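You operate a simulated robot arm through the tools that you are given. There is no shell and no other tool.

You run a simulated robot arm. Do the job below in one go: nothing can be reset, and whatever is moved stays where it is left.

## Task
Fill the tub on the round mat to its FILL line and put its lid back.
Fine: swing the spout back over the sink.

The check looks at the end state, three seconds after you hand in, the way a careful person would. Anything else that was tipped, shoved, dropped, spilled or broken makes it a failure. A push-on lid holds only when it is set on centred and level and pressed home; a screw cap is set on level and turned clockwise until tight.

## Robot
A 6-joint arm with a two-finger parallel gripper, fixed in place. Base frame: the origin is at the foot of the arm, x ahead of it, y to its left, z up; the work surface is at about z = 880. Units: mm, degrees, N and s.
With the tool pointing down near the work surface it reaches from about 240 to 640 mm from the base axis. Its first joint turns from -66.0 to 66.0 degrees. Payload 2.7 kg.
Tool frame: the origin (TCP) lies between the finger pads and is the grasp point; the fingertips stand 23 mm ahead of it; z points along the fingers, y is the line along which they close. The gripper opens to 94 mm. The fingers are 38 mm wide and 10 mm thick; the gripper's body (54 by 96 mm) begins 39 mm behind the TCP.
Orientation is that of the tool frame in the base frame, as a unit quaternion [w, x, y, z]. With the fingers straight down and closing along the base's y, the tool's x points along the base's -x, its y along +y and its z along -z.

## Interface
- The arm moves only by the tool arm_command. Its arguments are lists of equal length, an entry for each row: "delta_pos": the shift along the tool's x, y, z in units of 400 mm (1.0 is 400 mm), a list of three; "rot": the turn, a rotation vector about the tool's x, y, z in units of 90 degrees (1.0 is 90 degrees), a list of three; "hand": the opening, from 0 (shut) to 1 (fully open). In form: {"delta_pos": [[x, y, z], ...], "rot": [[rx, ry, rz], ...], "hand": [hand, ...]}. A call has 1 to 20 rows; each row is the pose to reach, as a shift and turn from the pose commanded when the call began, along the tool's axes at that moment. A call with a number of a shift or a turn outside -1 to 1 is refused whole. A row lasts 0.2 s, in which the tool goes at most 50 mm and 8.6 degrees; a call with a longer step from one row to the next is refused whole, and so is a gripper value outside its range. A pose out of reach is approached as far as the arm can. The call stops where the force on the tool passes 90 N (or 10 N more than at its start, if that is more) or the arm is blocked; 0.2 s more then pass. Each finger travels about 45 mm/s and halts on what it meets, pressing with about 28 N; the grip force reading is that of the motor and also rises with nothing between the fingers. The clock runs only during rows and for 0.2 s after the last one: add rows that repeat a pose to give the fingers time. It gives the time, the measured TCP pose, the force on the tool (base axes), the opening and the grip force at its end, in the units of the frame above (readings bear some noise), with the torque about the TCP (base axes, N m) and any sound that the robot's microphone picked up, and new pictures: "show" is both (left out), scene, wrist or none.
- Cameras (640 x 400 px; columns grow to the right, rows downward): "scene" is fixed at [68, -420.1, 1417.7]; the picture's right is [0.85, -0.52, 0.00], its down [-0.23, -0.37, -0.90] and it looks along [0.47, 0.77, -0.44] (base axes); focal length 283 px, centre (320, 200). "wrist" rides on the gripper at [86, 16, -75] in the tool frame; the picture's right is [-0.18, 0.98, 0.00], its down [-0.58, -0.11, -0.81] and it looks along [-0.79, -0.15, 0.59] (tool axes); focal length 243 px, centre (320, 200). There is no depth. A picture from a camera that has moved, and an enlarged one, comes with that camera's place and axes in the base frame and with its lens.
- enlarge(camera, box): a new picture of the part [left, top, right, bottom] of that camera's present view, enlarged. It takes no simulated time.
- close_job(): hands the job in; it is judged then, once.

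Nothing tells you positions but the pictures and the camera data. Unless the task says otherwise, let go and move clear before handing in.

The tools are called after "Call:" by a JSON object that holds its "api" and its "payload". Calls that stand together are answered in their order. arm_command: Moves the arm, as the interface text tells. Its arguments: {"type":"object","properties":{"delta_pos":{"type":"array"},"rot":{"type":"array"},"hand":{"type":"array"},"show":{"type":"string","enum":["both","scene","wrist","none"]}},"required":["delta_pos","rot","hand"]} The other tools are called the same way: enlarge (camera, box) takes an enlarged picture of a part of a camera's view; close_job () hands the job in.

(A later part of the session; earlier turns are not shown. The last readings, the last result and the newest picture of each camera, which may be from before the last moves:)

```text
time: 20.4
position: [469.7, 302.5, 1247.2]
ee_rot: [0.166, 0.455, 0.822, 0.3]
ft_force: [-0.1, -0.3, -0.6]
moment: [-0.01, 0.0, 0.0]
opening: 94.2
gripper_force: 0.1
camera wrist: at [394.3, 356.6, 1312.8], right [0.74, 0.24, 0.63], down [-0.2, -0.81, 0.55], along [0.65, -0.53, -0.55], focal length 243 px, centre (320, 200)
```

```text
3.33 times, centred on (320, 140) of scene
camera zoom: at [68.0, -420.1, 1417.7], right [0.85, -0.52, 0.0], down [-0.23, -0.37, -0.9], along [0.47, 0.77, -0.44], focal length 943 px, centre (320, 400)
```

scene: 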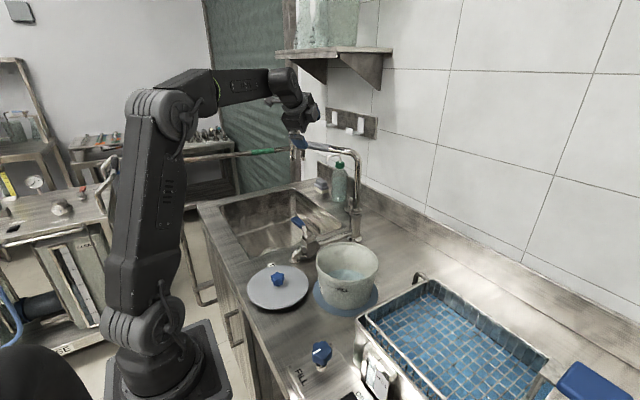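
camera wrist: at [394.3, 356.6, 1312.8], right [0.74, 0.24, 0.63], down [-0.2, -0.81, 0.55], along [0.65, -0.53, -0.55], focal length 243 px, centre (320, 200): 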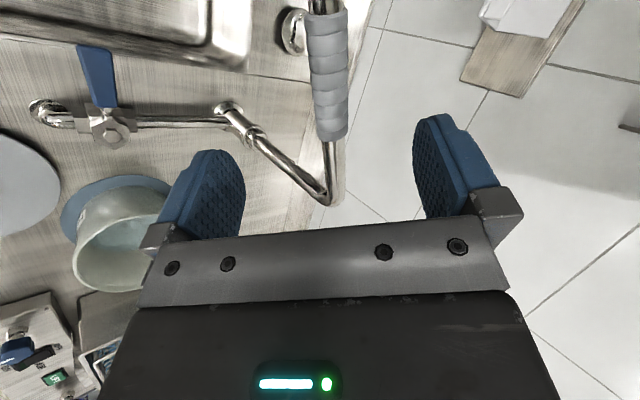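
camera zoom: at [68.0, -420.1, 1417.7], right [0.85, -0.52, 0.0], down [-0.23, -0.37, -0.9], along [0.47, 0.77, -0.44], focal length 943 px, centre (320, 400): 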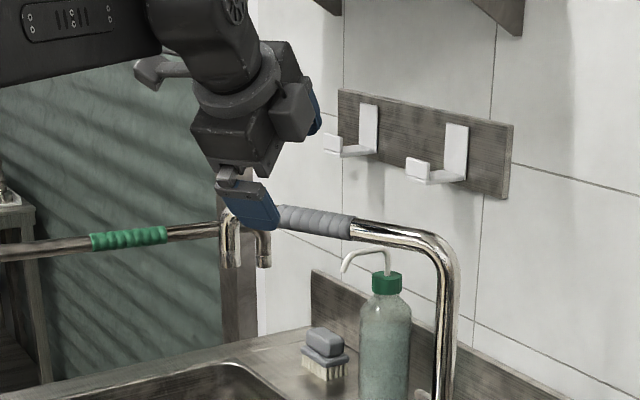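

The spout arm now sits squarely between the open fingers in the wrist view. I'll advance 88 mm along the tool axis to straddle the grey grip.

Call:
{"api": "arm_command", "payload": {"delta_pos": [[0, 0.005, 0.05], [0, 0.005, 0.1], [0, 0.005, 0.15], [0, 0.005, 0.19], [0, 0.005, 0.22], [0, 0.005, 0.22]], "rot": [[0, 0, 0], [0, 0, 0], [0, 0, 0], [0, 0, 0], [0, 0, 0], [0, 0, 0]], "hand": [1, 1, 1, 1, 1, 1]}}

Call:
{"api": "enlarge", "payload": {"camera": "scene", "box": [260, 80, 380, 200]}}

```text
time: 21.8
position: [518.7, 333.3, 1180.9]
ee_rot: [0.165, 0.455, 0.822, 0.3]
ft_force: [-0.5, -0.1, -0.1]
moment: [-0.01, 0.0, 0.01]
opening: 93.9
gripper_force: 0.1
camera wrist: at [443.5, 387.4, 1247.0], right [0.74, 0.24, 0.63], down [-0.2, -0.81, 0.55], along [0.65, -0.53, -0.55], focal length 243 px, centre (320, 200)
```

scene: 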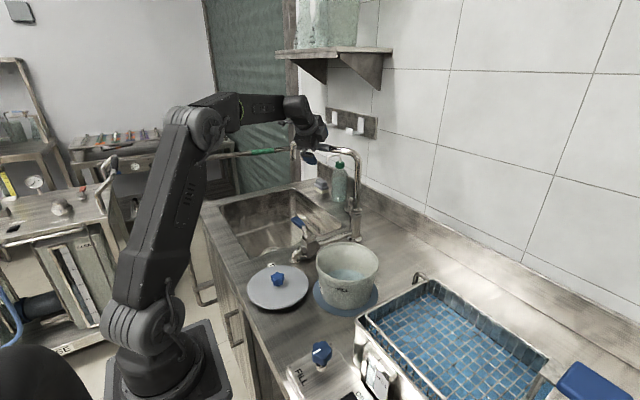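
wrist: 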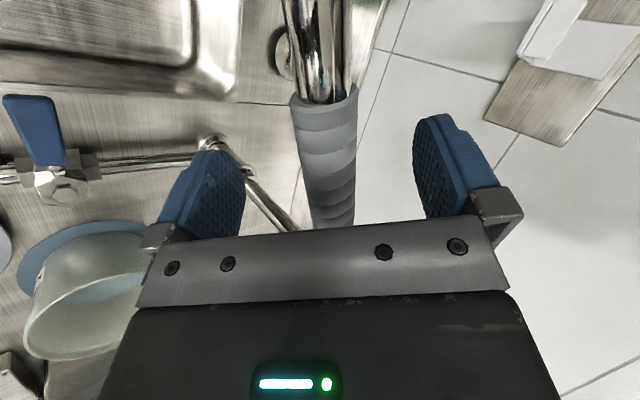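

```text
3.33 times, centred on (320, 140) of scene
camera zoom: at [68.0, -420.1, 1417.7], right [0.85, -0.52, 0.0], down [-0.23, -0.37, -0.9], along [0.47, 0.77, -0.44], focal length 943 px, centre (320, 400)
```

zoom: 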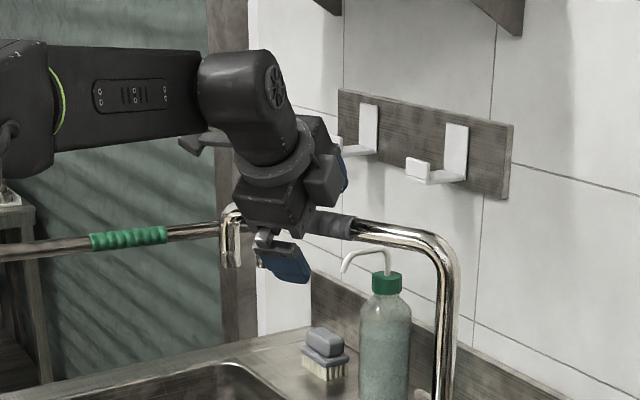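

The hand straddles the grey grip well. I'll narrow the fingers around it loosely (about 31 mm).

Call:
{"api": "arm_command", "payload": {"delta_pos": [[0, 0, 0], [0, 0, 0], [0, 0, 0], [0, 0, 0], [0, 0, 0]], "rot": [[0, 0, 0], [0, 0, 0], [0, 0, 0], [0, 0, 0], [0, 0, 0]], "hand": [0.8, 0.6, 0.45, 0.33, 0.33], "show": "wrist"}}

Call:
{"api": "enlarge", "payload": {"camera": "wrist", "box": [240, 80, 420, 240]}}

Call:
{"api": "enlarge", "payload": {"camera": "scene", "box": [290, 110, 370, 180]}}

```text
time: 23.0
position: [518.7, 333.2, 1181.4]
ee_rot: [0.166, 0.455, 0.822, 0.299]
ft_force: [1.3, -0.1, 2.7]
moment: [0.04, 0.01, -0.02]
opening: 32.3
gripper_force: 1.8
camera wrist: at [443.4, 387.3, 1247.3], right [0.74, 0.24, 0.63], down [-0.2, -0.81, 0.55], along [0.65, -0.53, -0.55], focal length 243 px, centre (320, 200)
```

wrist: 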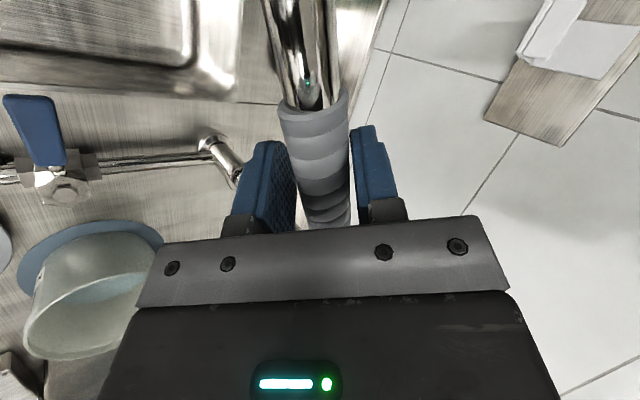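

```text
2.50 times, centred on (330, 160) of wrist
camera zoom: at [443.4, 387.3, 1247.3], right [0.74, 0.24, 0.63], down [-0.2, -0.81, 0.55], along [0.65, -0.53, -0.55], focal length 606 px, centre (295, 300)
```

zoom: 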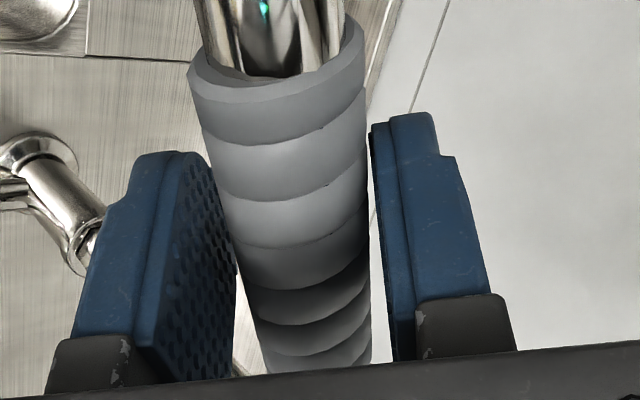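

```text
5.71 times, centred on (330, 145) of scene
camera zoom: at [68.0, -420.1, 1417.7], right [0.85, -0.52, 0.0], down [-0.23, -0.37, -0.9], along [0.47, 0.77, -0.44], focal length 1617 px, centre (263, 514)
```

zoom: 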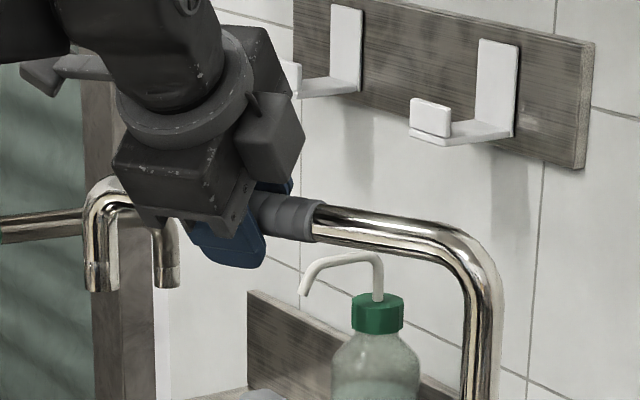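

The grip is held loosely between the fingers. Now I swing the spout 40° counter-clockwise along its arc while easing the tilt back to vertical.

Call:
{"api": "arm_command", "payload": {"delta_pos": [[0.0004, -0.024, -0.0202], [-0.0019, -0.048, -0.0404], [-0.0069, -0.0717, -0.0604], [-0.0146, -0.095, -0.08], [-0.0249, -0.1177, -0.0991], [-0.0378, -0.1396, -0.1176], [-0.0531, -0.1606, -0.1353], [-0.0707, -0.1805, -0.152]], "rot": [[0.0555, 0.0338, -0.0441], [0.1108, 0.0638, -0.0911], [0.1657, 0.0898, -0.141], [0.22, 0.1117, -0.1934], [0.2733, 0.1293, -0.2483], [0.3256, 0.1425, -0.3055], [0.3766, 0.1511, -0.3648], [0.426, 0.155, -0.426]], "hand": [0.33, 0.33, 0.33, 0.33, 0.33, 0.33, 0.33, 0.33]}}

Call:
{"api": "enlarge", "payload": {"camera": "scene", "box": [270, 100, 390, 200]}}

Call:
{"api": "enlarge", "payload": {"camera": "wrist", "box": [200, 40, 440, 240]}}

```text
time: 24.8
position: [454.3, 259.0, 1181.8]
ee_rot: [0.0, 0.155, 0.988, -0.002]
ft_force: [0.7, 0.0, 0.4]
moment: [0.01, 0.02, -0.05]
opening: 31.3
gripper_force: 0.4
camera wrist: at [377.1, 300.7, 1254.4], right [0.48, 0.88, 0.0], down [0.52, -0.28, 0.81], along [0.71, -0.39, -0.59], focal length 243 px, centre (320, 200)
```

scene: 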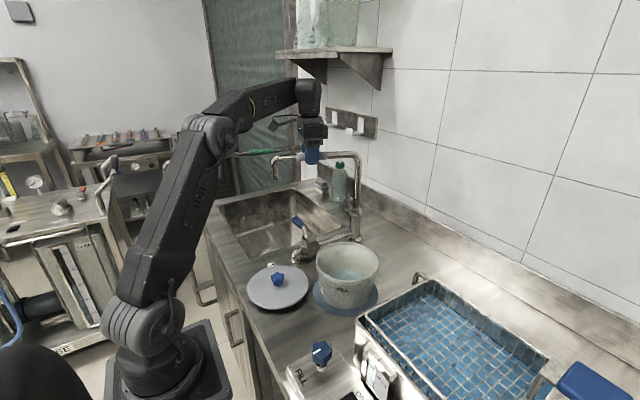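
wrist: 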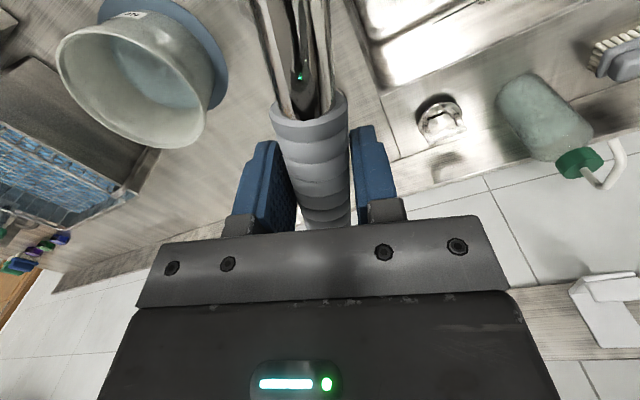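

```text
4.00 times, centred on (330, 150) of scene
camera zoom: at [68.0, -420.0, 1417.7], right [0.85, -0.52, 0.0], down [-0.23, -0.37, -0.9], along [0.47, 0.77, -0.44], focal length 1132 px, centre (280, 400)
```

zoom: 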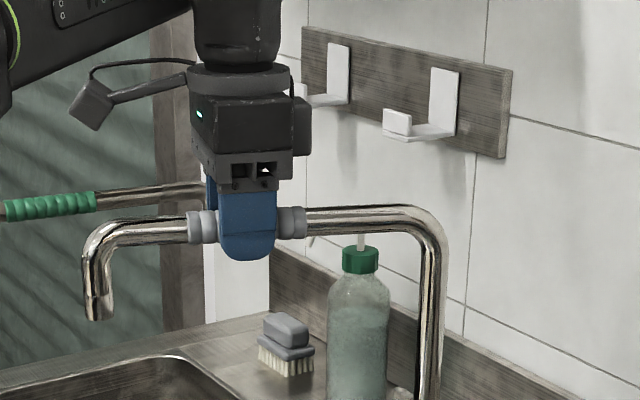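

```text
2.00 times, centred on (320, 140) of wrist
camera zoom: at [377.1, 300.7, 1254.4], right [0.48, 0.88, 0.0], down [0.52, -0.28, 0.81], along [0.71, -0.39, -0.59], focal length 485 px, centre (320, 320)
```

zoom: 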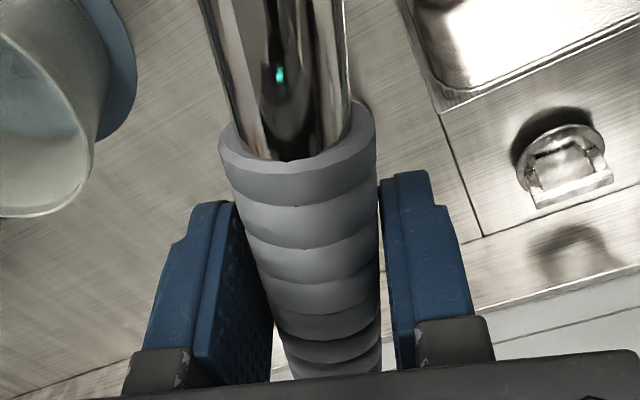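

The spout follows nicely and is now at about 158° with the hand vertical. Continuing the arc toward the tub.

Call:
{"api": "arm_command", "payload": {"delta_pos": [[0, -0.0439, 0], [-0.0054, -0.0876, 0], [-0.0161, -0.1302, 0], [-0.0319, -0.1712, 0], [-0.0526, -0.21, 0], [-0.0778, -0.246, 0], [-0.1073, -0.2786, 0], [-0.1404, -0.3075, 0]], "rot": [[0, 0, -0.0778], [0, 0, -0.1556], [0, 0, -0.2333], [0, 0, -0.3111], [0, 0, -0.3889], [0, 0, -0.4667], [0, 0, -0.5444], [0, 0, -0.6222]], "hand": [0.33, 0.33, 0.33, 0.33, 0.33, 0.33, 0.33, 0.33]}}

Call:
{"api": "enlarge", "payload": {"camera": "scene", "box": [280, 130, 420, 310]}}

```text
time: 26.6
position: [470.5, 123.9, 1181.3]
ee_rot: [-0.001, -0.328, 0.945, 0.0]
ft_force: [0.7, 0.3, -0.6]
moment: [0.02, -0.05, -0.03]
opening: 31.8
gripper_force: 1.2
camera wrist: at [392.4, 83.4, 1254.4], right [-0.46, 0.89, 0.0], down [0.52, 0.28, 0.81], along [0.71, 0.37, -0.59], focal length 243 px, centre (320, 200)
```

scene: 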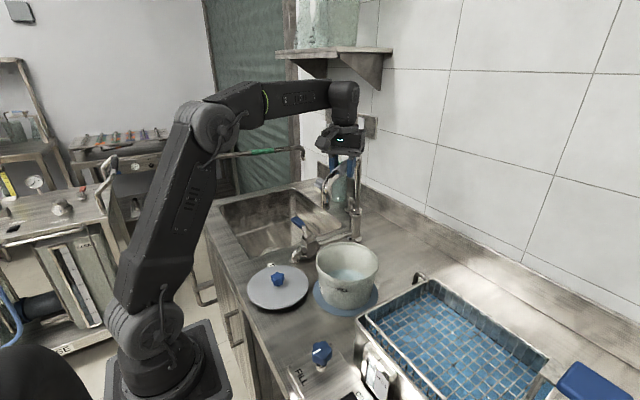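
wrist: 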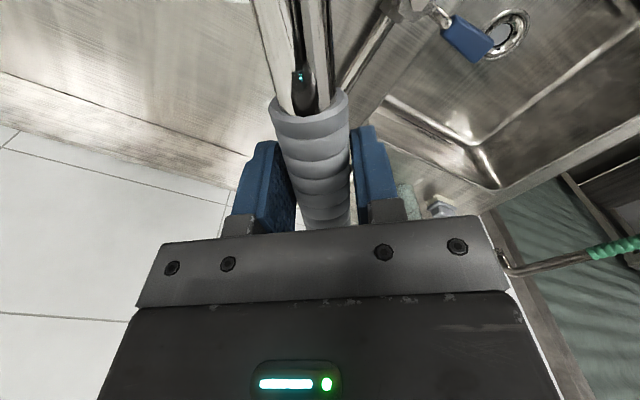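

```text
2.22 times, centred on (350, 220) of scene
camera zoom: at [68.0, -420.0, 1417.7], right [0.85, -0.52, 0.0], down [-0.23, -0.37, -0.9], along [0.47, 0.77, -0.44], focal length 629 px, centre (253, 156)
```

zoom: 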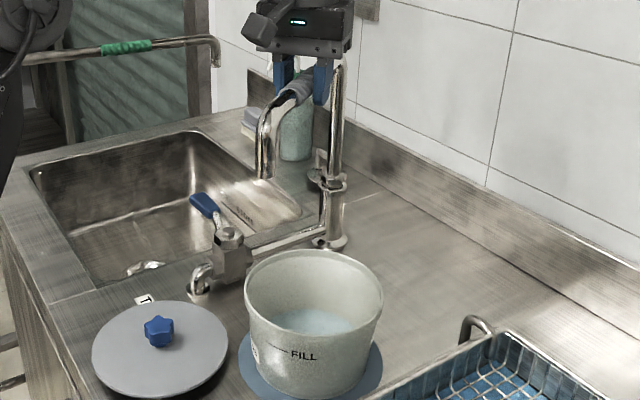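

Call:
{"api": "arm_command", "payload": {"delta_pos": [[0, -0.0439, 0], [-0.0053, -0.0876, 0], [-0.0053, -0.0876, 0]], "rot": [[0, 0, -0.0778], [0, 0, -0.1556], [0, 0, -0.1556]], "hand": [0.33, 0.33, 0.33]}}

Call:
{"api": "enlarge", "payload": {"camera": "scene", "box": [280, 130, 420, 310]}}

```text
time: 27.4
position: [493.0, 99.1, 1180.5]
ee_rot: [-0.001, -0.44, 0.898, 0.001]
ft_force: [-5.5, 7.6, -0.1]
moment: [-0.05, 0.04, -0.22]
opening: 35.1
gripper_force: 4.7
camera wrist: at [427.7, 40.5, 1254.4], right [-0.66, 0.75, 0.0], down [0.44, 0.39, 0.81], along [0.6, 0.54, -0.59], focal length 243 px, centre (320, 200)
```

scene: 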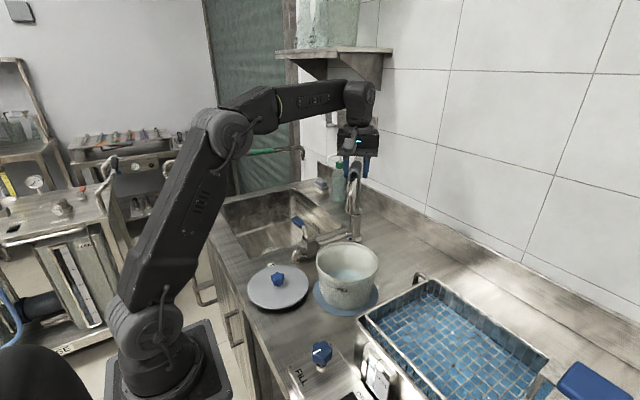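
wrist: 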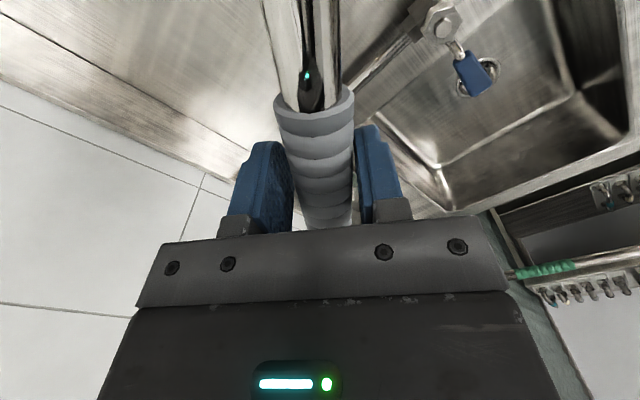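

```text
2.22 times, centred on (350, 220) of scene
camera zoom: at [67.8, -419.8, 1417.8], right [0.85, -0.52, 0.0], down [-0.23, -0.37, -0.9], along [0.47, 0.77, -0.44], focal length 629 px, centre (253, 156)
```

zoom: 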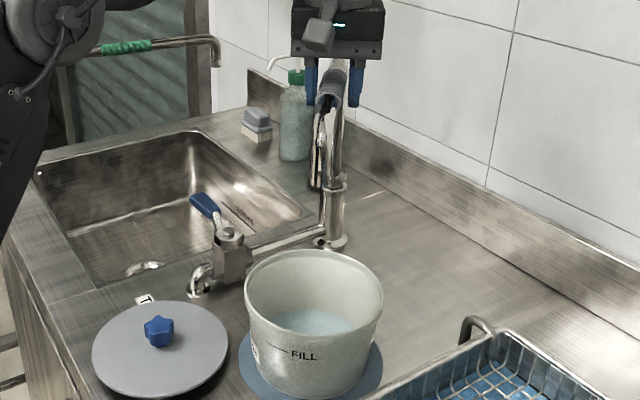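

I feel about 9 N of resistance, so the spout is probably at its stop; its tip looks close over the tub's centre. I'll open the fingers, rise clear and check.

Call:
{"api": "arm_command", "payload": {"delta_pos": [[0, 0, 0], [0, 0, 0], [0, 0, 0], [0, 0, -0.06], [0, 0, -0.14], [0, 0, -0.22]], "rot": [[0, 0, 0], [0, 0, 0], [0, 0, 0], [0, 0, 0], [0, 0, 0], [0, 0, 0]], "hand": [0.6, 0.8, 0.8, 0.8, 0.8, 0.8]}}

Call:
{"api": "enlarge", "payload": {"camera": "scene", "box": [280, 130, 420, 310]}}

```text
time: 28.8
position: [493.1, 99.1, 1268.9]
ee_rot: [-0.001, -0.439, 0.898, 0.0]
ft_force: [-0.4, 0.0, -0.2]
moment: [-0.01, 0.01, -0.02]
opening: 75.1
gripper_force: 0.1
camera wrist: at [428.1, 40.3, 1342.2], right [-0.66, 0.75, 0.0], down [0.44, 0.39, 0.81], along [0.6, 0.53, -0.59], focal length 243 px, centre (320, 200)
```

scene: 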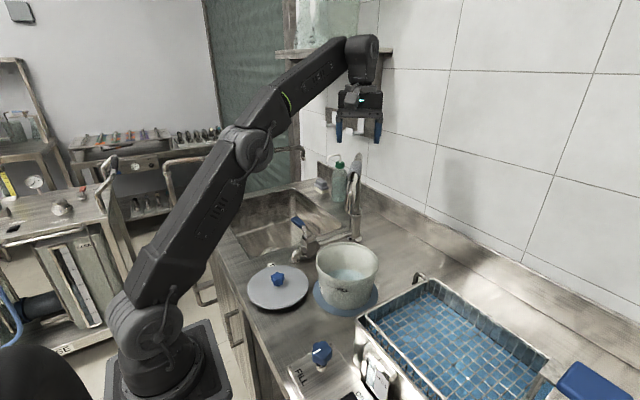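
wrist: 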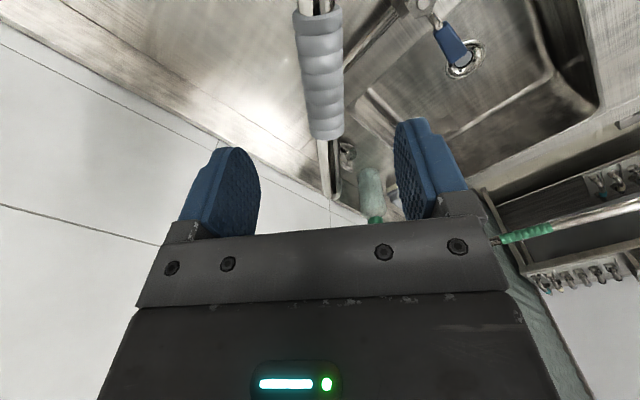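

```text
2.22 times, centred on (350, 220) of scene
camera zoom: at [67.9, -420.1, 1417.7], right [0.85, -0.52, 0.0], down [-0.23, -0.37, -0.9], along [0.47, 0.77, -0.44], focal length 629 px, centre (253, 156)
```

zoom: 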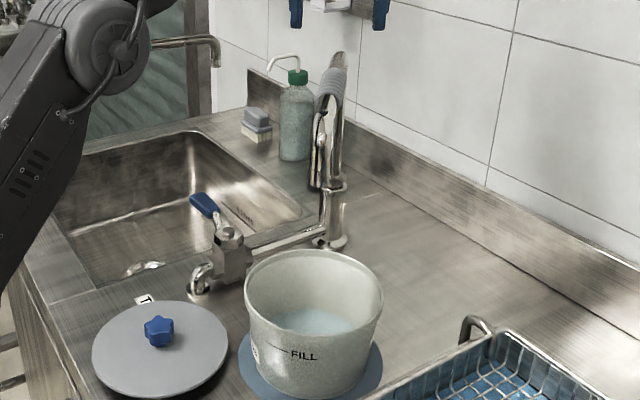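

The spout stays put. I'll turn the hand and move in front to view the spout tip over the tub from another side.

Call:
{"api": "arm_command", "payload": {"delta_pos": [[0.0176, 0.0349, 0.003], [0.0353, 0.0697, 0.006], [0.0529, 0.1046, 0.009], [0.0705, 0.1394, 0.012], [0.0881, 0.1743, 0.015], [0.1058, 0.2092, 0.018], [0.1234, 0.244, 0.021], [0.141, 0.2789, 0.024], [0.1586, 0.3137, 0.027], [0.1763, 0.3486, 0.03], [0.1939, 0.3834, 0.033], [0.2115, 0.4183, 0.035]], "rot": [[0, 0, 0.0824], [0, 0, 0.1648], [0, 0, 0.2473], [0, 0, 0.3297], [0, 0, 0.4121], [0, 0, 0.4945], [0, 0, 0.5769], [0, 0, 0.6593], [0, 0, 0.7418], [0, 0, 0.8242], [0, 0, 0.9066], [0, 0, 0.989]], "hand": [0.7, 0.5, 0.3, 0.1, 0, 0, 0, 0, 0, 0, 0, 0]}}

Call:
{"api": "enlarge", "payload": {"camera": "wrist", "box": [160, 0, 480, 200]}}

Call:
{"api": "enlarge", "payload": {"camera": "scene", "box": [300, 230, 390, 320]}}

```text
time: 31.4
position: [308.8, 135.9, 1255.8]
ee_rot: [0.0, 0.317, 0.948, -0.001]
ft_force: [-0.2, -0.2, -0.2]
moment: [0.0, 0.0, -0.01]
opening: 0.1
gripper_force: 28.1
camera wrist: at [250.0, 199.2, 1328.2], right [0.74, 0.67, 0.0], down [0.4, -0.44, 0.81], along [0.54, -0.6, -0.59], focal length 243 px, centre (320, 200)
```

scene: 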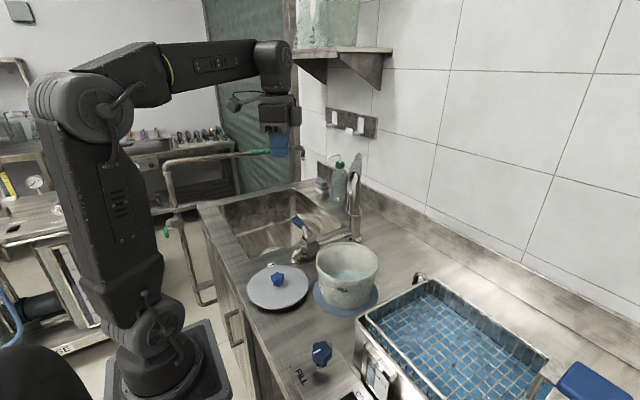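
wrist: 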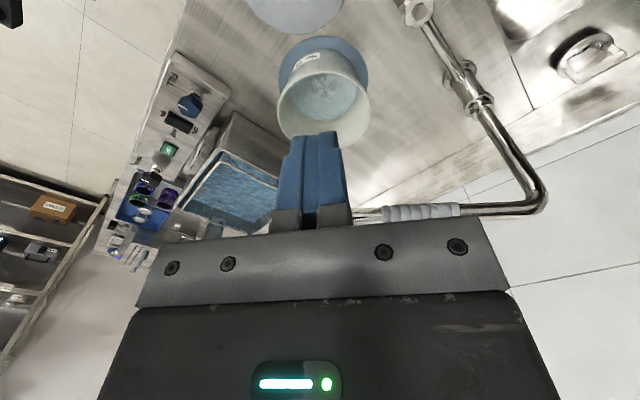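

```text
2.00 times, centred on (320, 100) of wrist
camera zoom: at [250.0, 199.2, 1328.2], right [0.74, 0.67, 0.0], down [0.4, -0.44, 0.81], along [0.54, -0.6, -0.59], focal length 485 px, centre (320, 400)
```

zoom: 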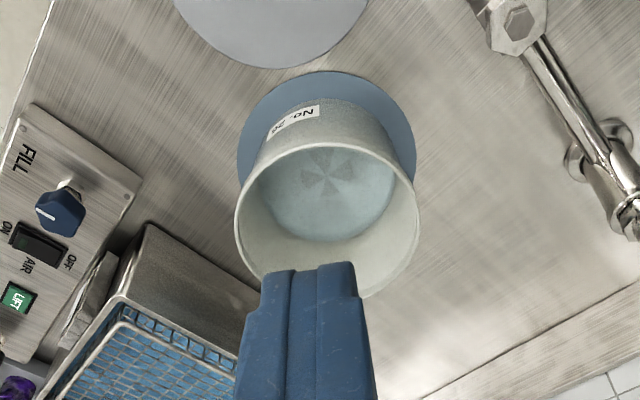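

```text
4.44 times, centred on (345, 275) of scene
camera zoom: at [68.0, -420.1, 1417.7], right [0.85, -0.52, 0.0], down [-0.23, -0.37, -0.9], along [0.47, 0.77, -0.44], focal length 1258 px, centre (209, -133)
```

zoom: 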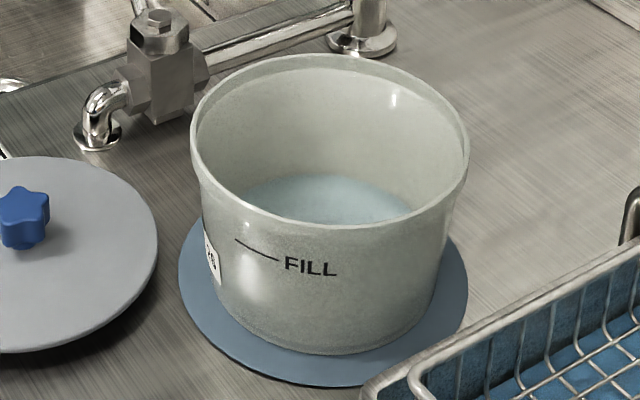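

Call:
{"api": "arm_command", "payload": {"delta_pos": [[0, 0, 0], [0, 0, 0], [0, 0, 0], [0, 0, 0]], "rot": [[0, 0, 0], [0, 0, 0], [0, 0, 0], [0, 0, 0]], "hand": [0.6, 0.8, 0.8, 0.8], "show": "none"}}

Call:
{"api": "enlarge", "payload": {"camera": "wrist", "box": [220, 30, 460, 230]}}

```text
time: 32.4
position: [309.4, 133.8, 1255.2]
ee_rot: [0.0, 0.316, 0.949, 0.0]
ft_force: [1.0, -0.4, 0.4]
moment: [0.0, 0.0, -0.04]
opening: 75.3
gripper_force: 0.0
```

```text
2.00 times, centred on (340, 130) of wrist
camera zoom: at [249.9, 199.0, 1328.3], right [0.74, 0.68, 0.0], down [0.4, -0.44, 0.81], along [0.54, -0.6, -0.59], focal length 485 px, centre (280, 340)
```

zoom: 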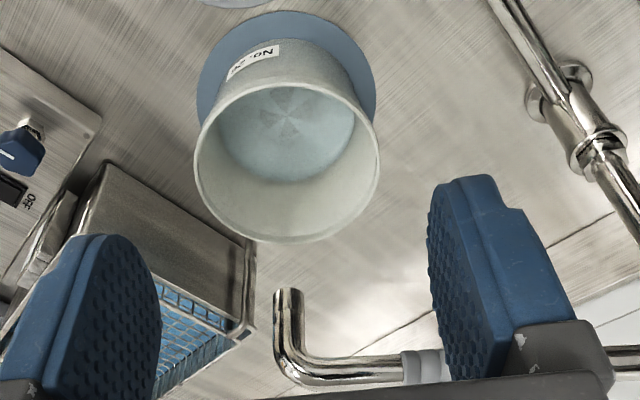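

The spout tip is right above the tub's centre (about (415, 24, 1110)). Next I go to the tap lever: closed fingers, hovering on its robot side, to measure it.

Call:
{"api": "arm_command", "payload": {"delta_pos": [[0.0141, 0.0564, 0.0696], [0.0281, 0.1127, 0.1393], [0.0422, 0.1691, 0.2089], [0.0563, 0.2254, 0.2786], [0.0704, 0.2818, 0.3482], [0.0844, 0.3381, 0.4179], [0.0985, 0.3945, 0.4875]], "rot": [[0, 0, -0.0584], [0, 0, -0.1169], [0, 0, -0.1753], [0, 0, -0.2337], [0, 0, -0.2921], [0, 0, -0.3506], [0, 0, -0.409]], "hand": [0.6, 0.4, 0.2, 0, 0, 0, 0]}}

Call:
{"api": "enlarge", "payload": {"camera": "wrist", "box": [180, 40, 420, 220]}}

Call:
{"api": "enlarge", "payload": {"camera": "scene", "box": [270, 180, 370, 260]}}

```text
time: 34.0
position: [372.2, 284.7, 1060.0]
ee_rot: [0.0, 0.0, 1.0, -0.001]
ft_force: [-0.3, -0.4, 0.0]
moment: [-0.01, 0.02, 0.02]
opening: 0.1
gripper_force: 28.2
camera wrist: at [286.3, 301.1, 1132.9], right [0.18, 0.98, 0.0], down [0.58, -0.11, 0.81], along [0.79, -0.15, -0.59], focal length 243 px, centre (320, 200)
```

scene: 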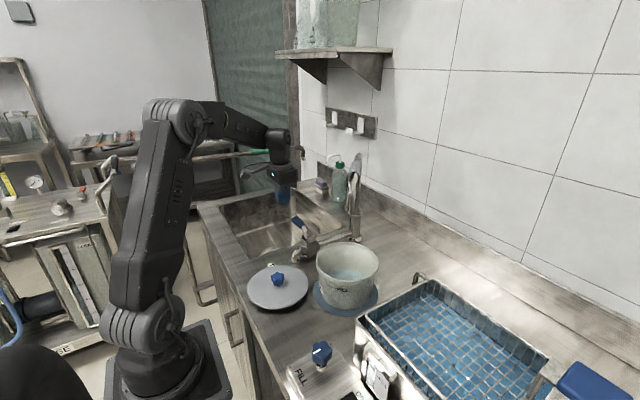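
wrist: 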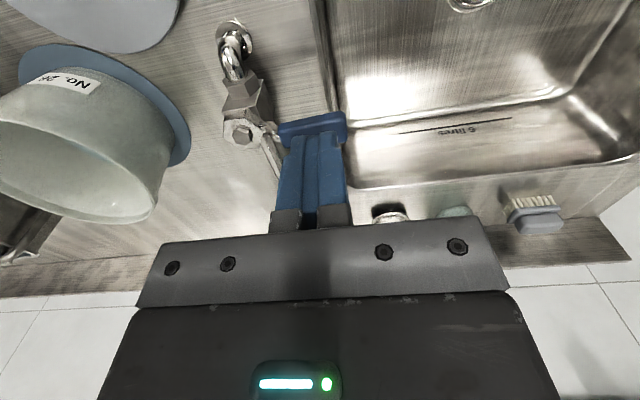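

```text
2.22 times, centred on (300, 130) of wrist
camera zoom: at [286.3, 301.1, 1132.9], right [0.18, 0.98, 0.0], down [0.58, -0.11, 0.81], along [0.79, -0.15, -0.59], focal length 539 px, centre (364, 356)
```

zoom: 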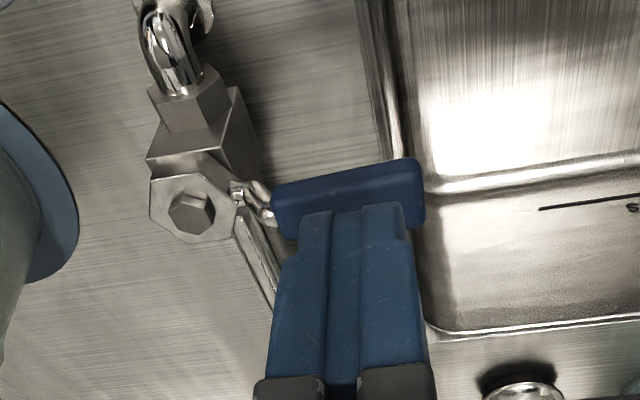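

```text
5.00 times, centred on (320, 220) of scene
camera zoom: at [68.0, -420.1, 1417.7], right [0.85, -0.52, 0.0], down [-0.23, -0.37, -0.9], along [0.47, 0.77, -0.44], focal length 1415 px, centre (320, 100)
```

zoom: 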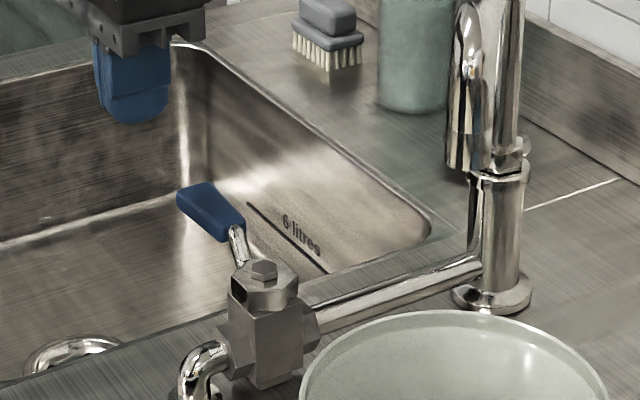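

The lever handle runs from y ≈ 244 to 296 at x ≈ 410, z ≈ 964, pivoting at about (412, 206). I'll lower the closed fingers beside it on the robot side.

Call:
{"api": "arm_command", "payload": {"delta_pos": [[0, -0.0225, 0.06], [0, -0.0225, 0.13], [0, -0.0225, 0.2], [0, -0.0225, 0.245], [0, -0.0225, 0.245]], "rot": [[0, 0, 0], [0, 0, 0], [0, 0, 0], [0, 0, 0], [0, 0, 0]], "hand": [0, 0, 0, 0, 0]}}

Call:
{"api": "enlarge", "payload": {"camera": "scene", "box": [270, 180, 370, 260]}}

Call:
{"api": "enlarge", "payload": {"camera": "wrist", "box": [180, 60, 420, 240]}}

```text
time: 35.2
position: [371.2, 275.0, 962.3]
ee_rot: [0.001, 0.001, 1.0, -0.001]
ft_force: [0.2, 1.0, -0.9]
moment: [-0.01, -0.03, 0.02]
opening: 0.1
gripper_force: 27.6
camera wrist: at [285.7, 291.4, 1035.0], right [0.19, 0.98, 0.0], down [0.58, -0.11, 0.81], along [0.79, -0.15, -0.59], focal length 243 px, centre (320, 200)
```

scene: 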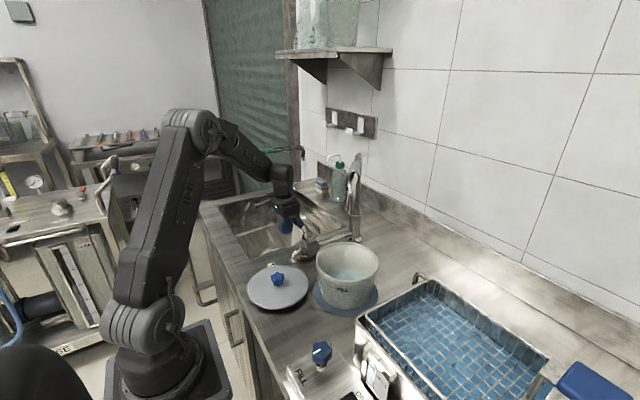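
wrist: 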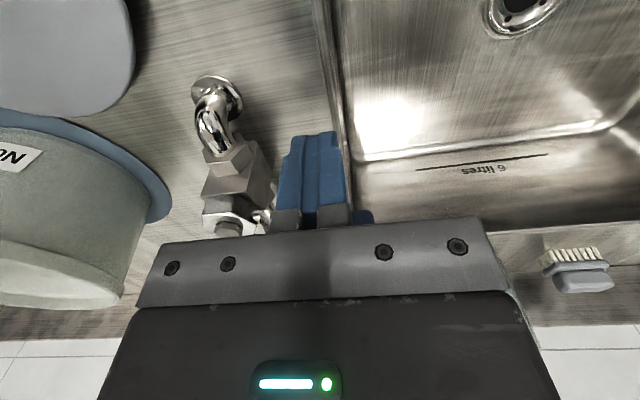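

```text
5.00 times, centred on (320, 220) of scene
camera zoom: at [68.0, -420.1, 1417.7], right [0.85, -0.52, 0.0], down [-0.23, -0.37, -0.9], along [0.47, 0.77, -0.44], focal length 1415 px, centre (320, 100)
```

zoom: 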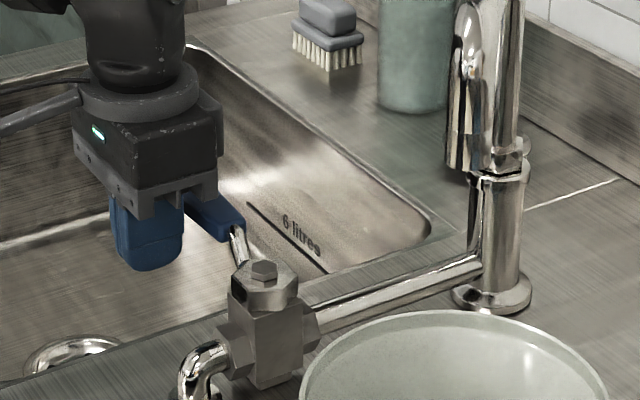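

```text
2.22 times, centred on (300, 150) of wrist
camera zoom: at [285.7, 291.4, 1035.0], right [0.19, 0.98, 0.0], down [0.58, -0.11, 0.81], along [0.79, -0.15, -0.59], focal length 539 px, centre (364, 311)
```

zoom: 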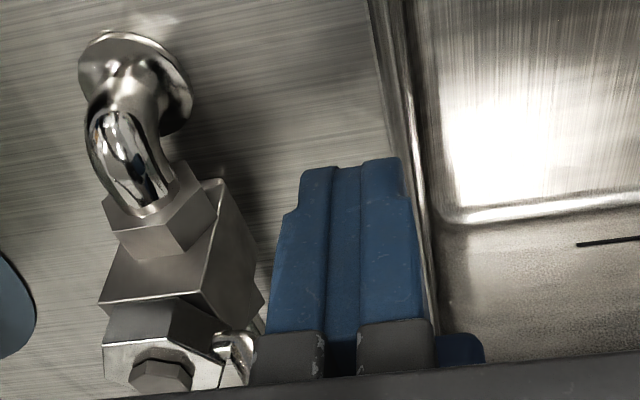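

Fingers are beside the lever at the right height. I'll nudge it gently toward +x and watch the force.

Call:
{"api": "arm_command", "payload": {"delta_pos": [[-0.01, 0, 0], [-0.02, 0, 0], [-0.03, 0, 0], [-0.04, 0, 0]], "rot": [[0, 0, 0], [0, 0, 0], [0, 0, 0], [0, 0, 0]], "hand": [0, 0, 0, 0], "show": "none"}}

Call:
{"api": "enlarge", "payload": {"camera": "scene", "box": [270, 180, 370, 260]}}

```text
time: 36.2
position: [383.2, 274.9, 961.4]
ee_rot: [-0.005, -0.001, 1.0, -0.003]
ft_force: [-45.1, -3.1, 14.9]
moment: [0.16, -0.53, 0.51]
opening: 0.0
gripper_force: 28.5
```

```text
5.00 times, centred on (320, 220) of scene
camera zoom: at [66.5, -420.3, 1417.7], right [0.85, -0.52, 0.0], down [-0.23, -0.37, -0.9], along [0.47, 0.77, -0.44], focal length 1415 px, centre (320, 100)
```

zoom: 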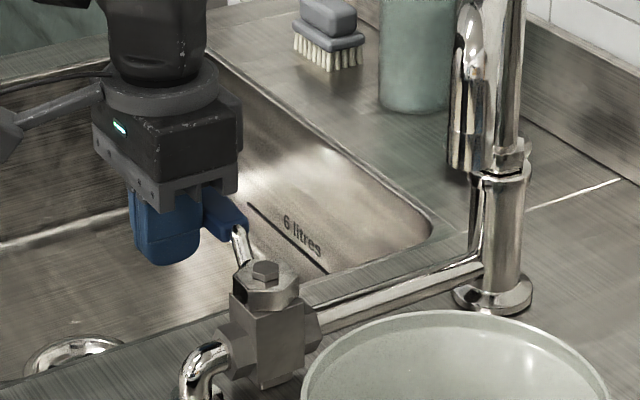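

The lever is at its closed stop in that direction, so it opens the other way, toward -x. I'll back off, rise, turn the hand to straddle the lever, and hover above it.

Call:
{"api": "arm_command", "payload": {"delta_pos": [[0.02, 0, 0], [0.04, 0, -0.03], [0.04, 0, -0.1], [0.04, 0, -0.17], [0.03, 0, -0.17], [0.02, -0.001, -0.17], [0.01, -0.0015, -0.17], [0.0, -0.002, -0.17], [-0.01, -0.0025, -0.17], [-0.02, -0.003, -0.17], [-0.03, -0.0035, -0.17], [-0.04, -0.004, -0.17], [-0.05, -0.0045, -0.17], [-0.0575, -0.005, -0.17], [-0.0575, -0.005, -0.17]], "rot": [[0, 0, 0], [0, 0, 0], [0, 0, 0], [0, 0, 0.09], [0, 0, 0.18], [0, 0, 0.27], [0, 0, 0.36], [0, 0, 0.45], [0, 0, 0.54], [0, 0, 0.63], [0, 0, 0.72], [0, 0, 0.81], [0, 0, 0.9], [0, 0, 0.99], [0, 0, 0.99]], "hand": [0, 0, 0, 0.1, 0.2, 0.3, 0.4, 0.5, 0.55, 0.55, 0.55, 0.55, 0.55, 0.55, 0.55]}}

Call:
{"api": "enlarge", "payload": {"camera": "scene", "box": [270, 170, 370, 250]}}

Call:
{"api": "enlarge", "payload": {"camera": "wrist", "box": [200, 60, 440, 240]}}

```text
time: 39.4
position: [412.3, 273.1, 1030.5]
ee_rot: [0.002, 0.702, 0.712, 0.0]
ft_force: [0.8, -0.2, 0.7]
moment: [0.04, -0.04, 0.0]
opening: 51.6
gripper_force: 0.0
camera wrist: at [426.9, 359.8, 1103.2], right [0.99, -0.17, 0.0], down [-0.1, -0.58, 0.81], along [-0.14, -0.8, -0.59], focal length 243 px, centre (320, 200)
```

scene: 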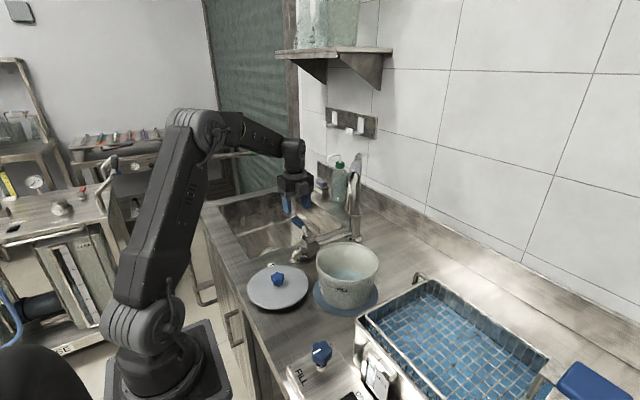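
wrist: 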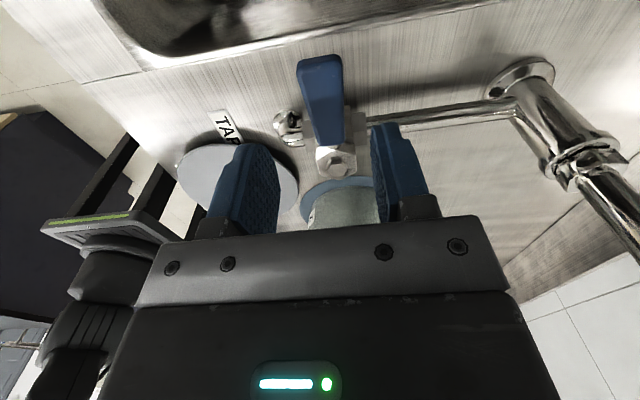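

```text
5.00 times, centred on (320, 210) of scene
camera zoom: at [68.0, -420.1, 1417.7], right [0.85, -0.52, 0.0], down [-0.23, -0.37, -0.9], along [0.47, 0.77, -0.44], focal length 1415 px, centre (320, 150)
```

zoom: 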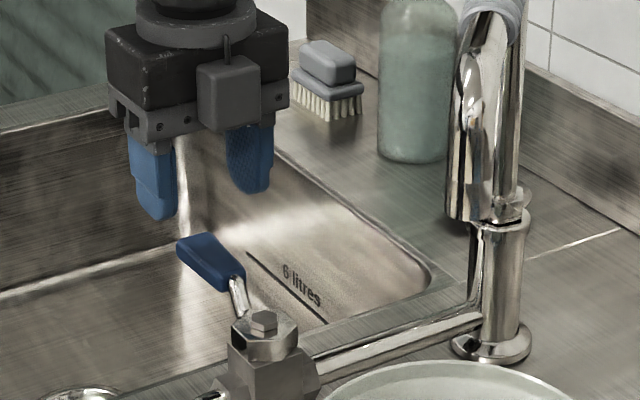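

```text
2.22 times, centred on (320, 150) of wrist
camera zoom: at [426.9, 359.8, 1103.2], right [0.99, -0.17, 0.0], down [-0.1, -0.58, 0.81], along [-0.14, -0.8, -0.59], focal length 539 px, centre (320, 311)
```

zoom: 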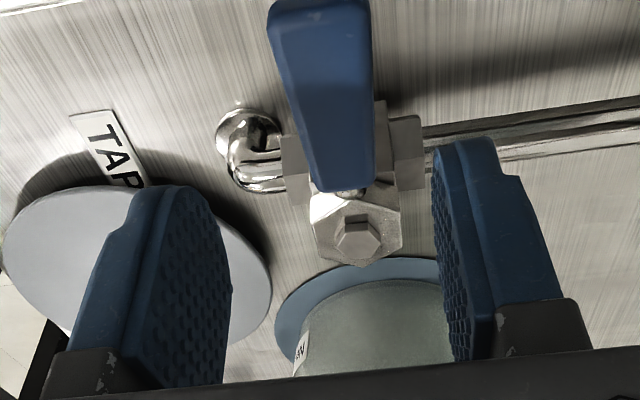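

The lever lies well between the fingers. I'll lower to straddle it and narrow the fingers loosely around it.

Call:
{"api": "arm_command", "payload": {"delta_pos": [[0, 0.005, 0.05], [0, 0.005, 0.1], [0, 0.005, 0.145], [0, 0.005, 0.17], [0, 0.005, 0.17], [0, 0.005, 0.17], [0, 0.005, 0.17]], "rot": [[0, 0, 0], [0, 0, 0], [0, 0, 0], [0, 0, 0], [0, 0, 0], [0, 0, 0], [0, 0, 0]], "hand": [0.55, 0.55, 0.55, 0.55, 0.45, 0.36, 0.36]}}

Call:
{"api": "enlarge", "payload": {"camera": "scene", "box": [270, 170, 370, 250]}}

Call:
{"api": "enlarge", "payload": {"camera": "wrist", "box": [200, 60, 440, 240]}}

```text
time: 41.0
position: [414.6, 273.7, 962.4]
ee_rot: [0.001, 0.702, 0.712, 0.0]
ft_force: [-0.1, -0.1, -0.1]
moment: [0.0, -0.02, -0.02]
opening: 34.2
gripper_force: 0.1
camera wrist: at [428.5, 359.8, 1035.4], right [0.99, -0.17, 0.0], down [-0.1, -0.58, 0.81], along [-0.14, -0.8, -0.59], focal length 243 px, centre (320, 200)
```

scene: 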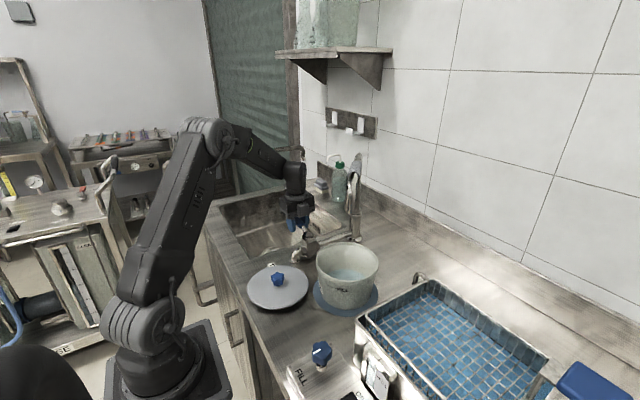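
wrist: 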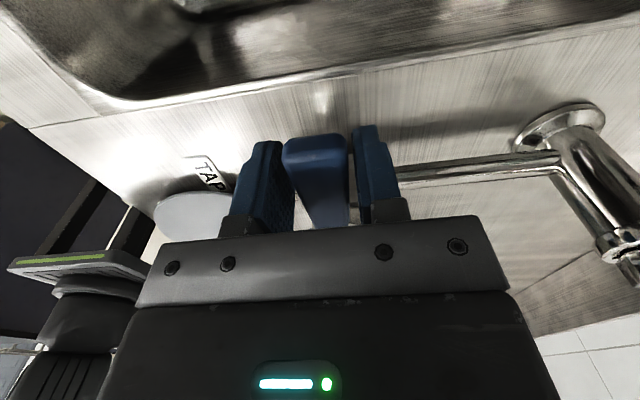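

```text
5.00 times, centred on (320, 210) of scene
camera zoom: at [68.0, -420.1, 1417.7], right [0.85, -0.52, 0.0], down [-0.23, -0.37, -0.9], along [0.47, 0.77, -0.44], focal length 1415 px, centre (320, 150)
```

zoom: 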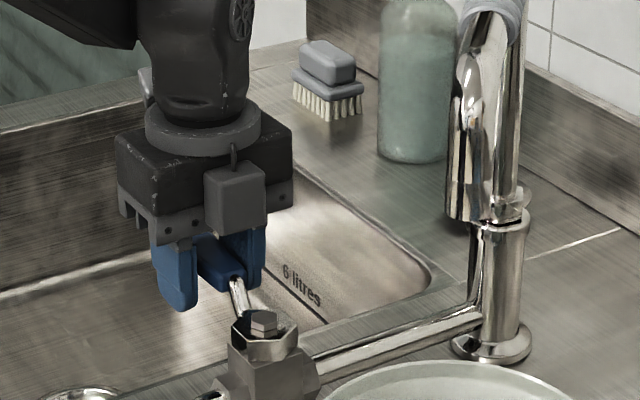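

```text
2.22 times, centred on (320, 150) of wrist
camera zoom: at [428.5, 359.8, 1035.4], right [0.99, -0.17, 0.0], down [-0.1, -0.58, 0.81], along [-0.14, -0.8, -0.59], focal length 539 px, centre (320, 311)
```

zoom: 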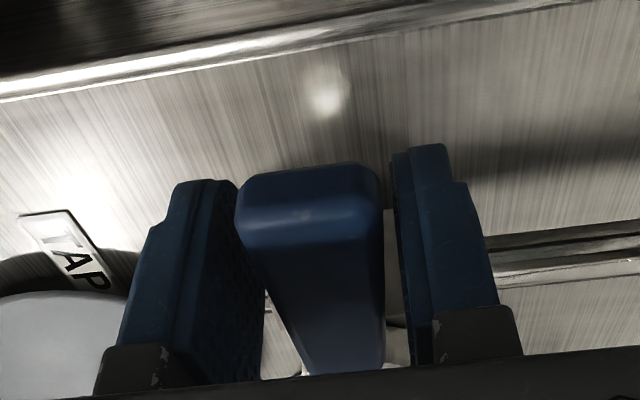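

Now I'll swing the lever about 25° toward -x and see whether water starts and where it lands.

Call:
{"api": "arm_command", "payload": {"delta_pos": [[-0.0012, -0.0204, 0], [-0.005, -0.0405, 0], [-0.0111, -0.06, 0], [-0.0196, -0.0786, 0]], "rot": [[0, 0, -0.0778], [0, 0, -0.1556], [0, 0, -0.2333], [0, 0, -0.3111]], "hand": [0.36, 0.36, 0.36, 0.36]}}

Call:
{"api": "enlarge", "payload": {"camera": "scene", "box": [290, 150, 400, 320]}}

```text
time: 42.0
position: [381.9, 265.3, 961.8]
ee_rot: [0.0, 0.508, 0.861, 0.0]
ft_force: [1.2, 0.6, 0.6]
moment: [0.0, 0.01, -0.02]
opening: 34.3
gripper_force: 0.8
camera wrist: at [354.4, 348.0, 1035.6], right [0.95, 0.31, 0.0], down [0.19, -0.56, 0.81], along [0.25, -0.77, -0.59], focal length 243 px, centre (320, 200)
```

scene: 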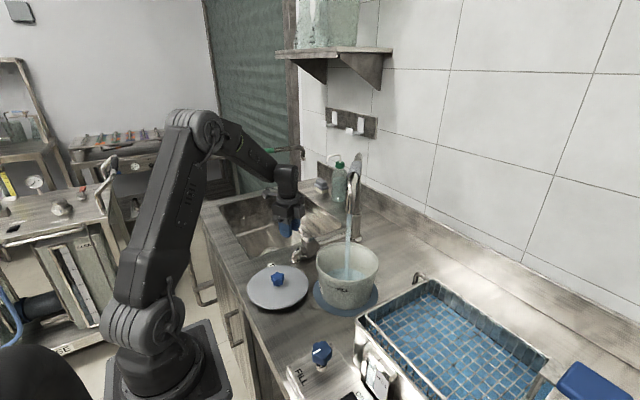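
wrist: 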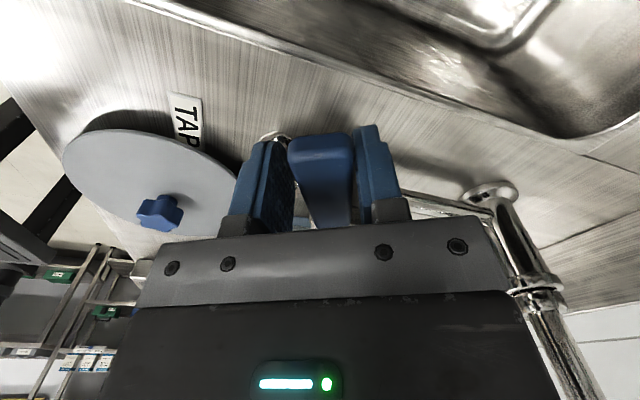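

```text
2.35 times, centred on (345, 235) of scene
camera zoom: at [68.0, -420.1, 1417.7], right [0.85, -0.52, 0.0], down [-0.23, -0.37, -0.9], along [0.47, 0.77, -0.44], focal length 666 px, centre (261, 118)
```

zoom: 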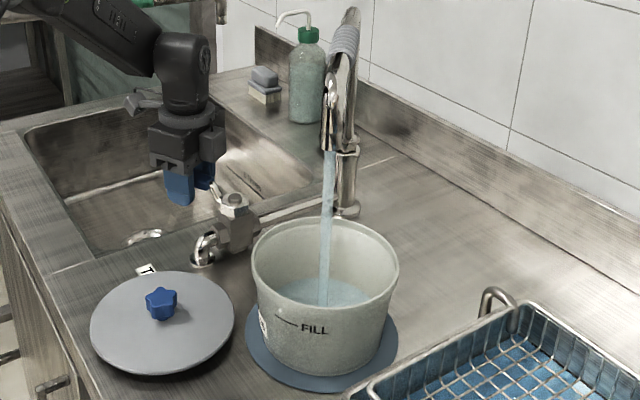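

Water is streaming straight into the tub. I'll hold this opening for a second and measure the rate.

Call:
{"api": "arm_command", "payload": {"delta_pos": [[0, 0, 0], [0, 0, 0], [0, 0, 0], [0, 0, 0]], "rot": [[0, 0, 0], [0, 0, 0], [0, 0, 0], [0, 0, 0]], "hand": [0.36, 0.36, 0.36, 0.36], "show": "none"}}

Call:
{"api": "enlarge", "payload": {"camera": "scene", "box": [300, 230, 390, 320]}}

```text
time: 43.0
position: [382.6, 264.7, 961.8]
ee_rot: [0.0, 0.509, 0.861, -0.001]
ft_force: [0.7, 0.6, 0.3]
moment: [0.04, -0.01, -0.04]
opening: 34.1
gripper_force: 0.2
```

```text
4.44 times, centred on (345, 275) of scene
camera zoom: at [68.0, -420.0, 1417.7], right [0.85, -0.52, 0.0], down [-0.23, -0.37, -0.9], along [0.47, 0.77, -0.44], focal length 1258 px, centre (209, -133)
```

zoom: 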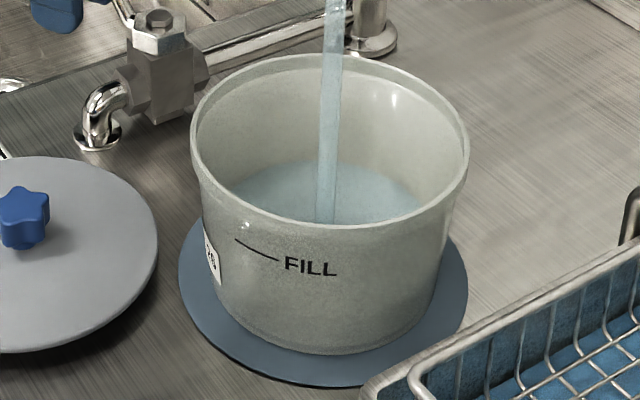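

Rate is roughly 9 mm/s. I'll hold for another 1.6 s and look again.

Call:
{"api": "arm_command", "payload": {"delta_pos": [[0, 0, 0], [0, 0, 0], [0, 0, 0], [0, 0, 0], [0, 0, 0], [0, 0, 0], [0, 0, 0]], "rot": [[0, 0, 0], [0, 0, 0], [0, 0, 0], [0, 0, 0], [0, 0, 0], [0, 0, 0], [0, 0, 0]], "hand": [0.36, 0.36, 0.36, 0.36, 0.36, 0.36, 0.36], "show": "none"}}

Call:
{"api": "enlarge", "payload": {"camera": "scene", "box": [300, 230, 390, 320]}}

```text
time: 44.6
position: [383.0, 264.8, 963.7]
ee_rot: [-0.001, 0.509, 0.861, -0.001]
ft_force: [0.0, -0.3, -0.4]
moment: [0.0, 0.01, 0.01]
opening: 34.2
gripper_force: 0.2
```

```text
4.44 times, centred on (345, 275) of scene
camera zoom: at [68.0, -420.0, 1417.7], right [0.85, -0.52, 0.0], down [-0.23, -0.37, -0.9], along [0.47, 0.77, -0.44], focal length 1258 px, centre (209, -133)
```

zoom: 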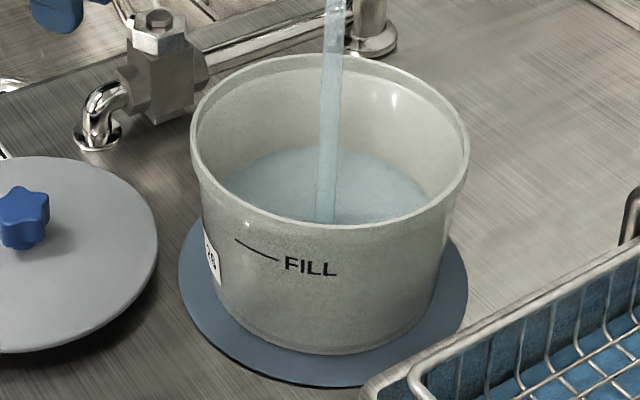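

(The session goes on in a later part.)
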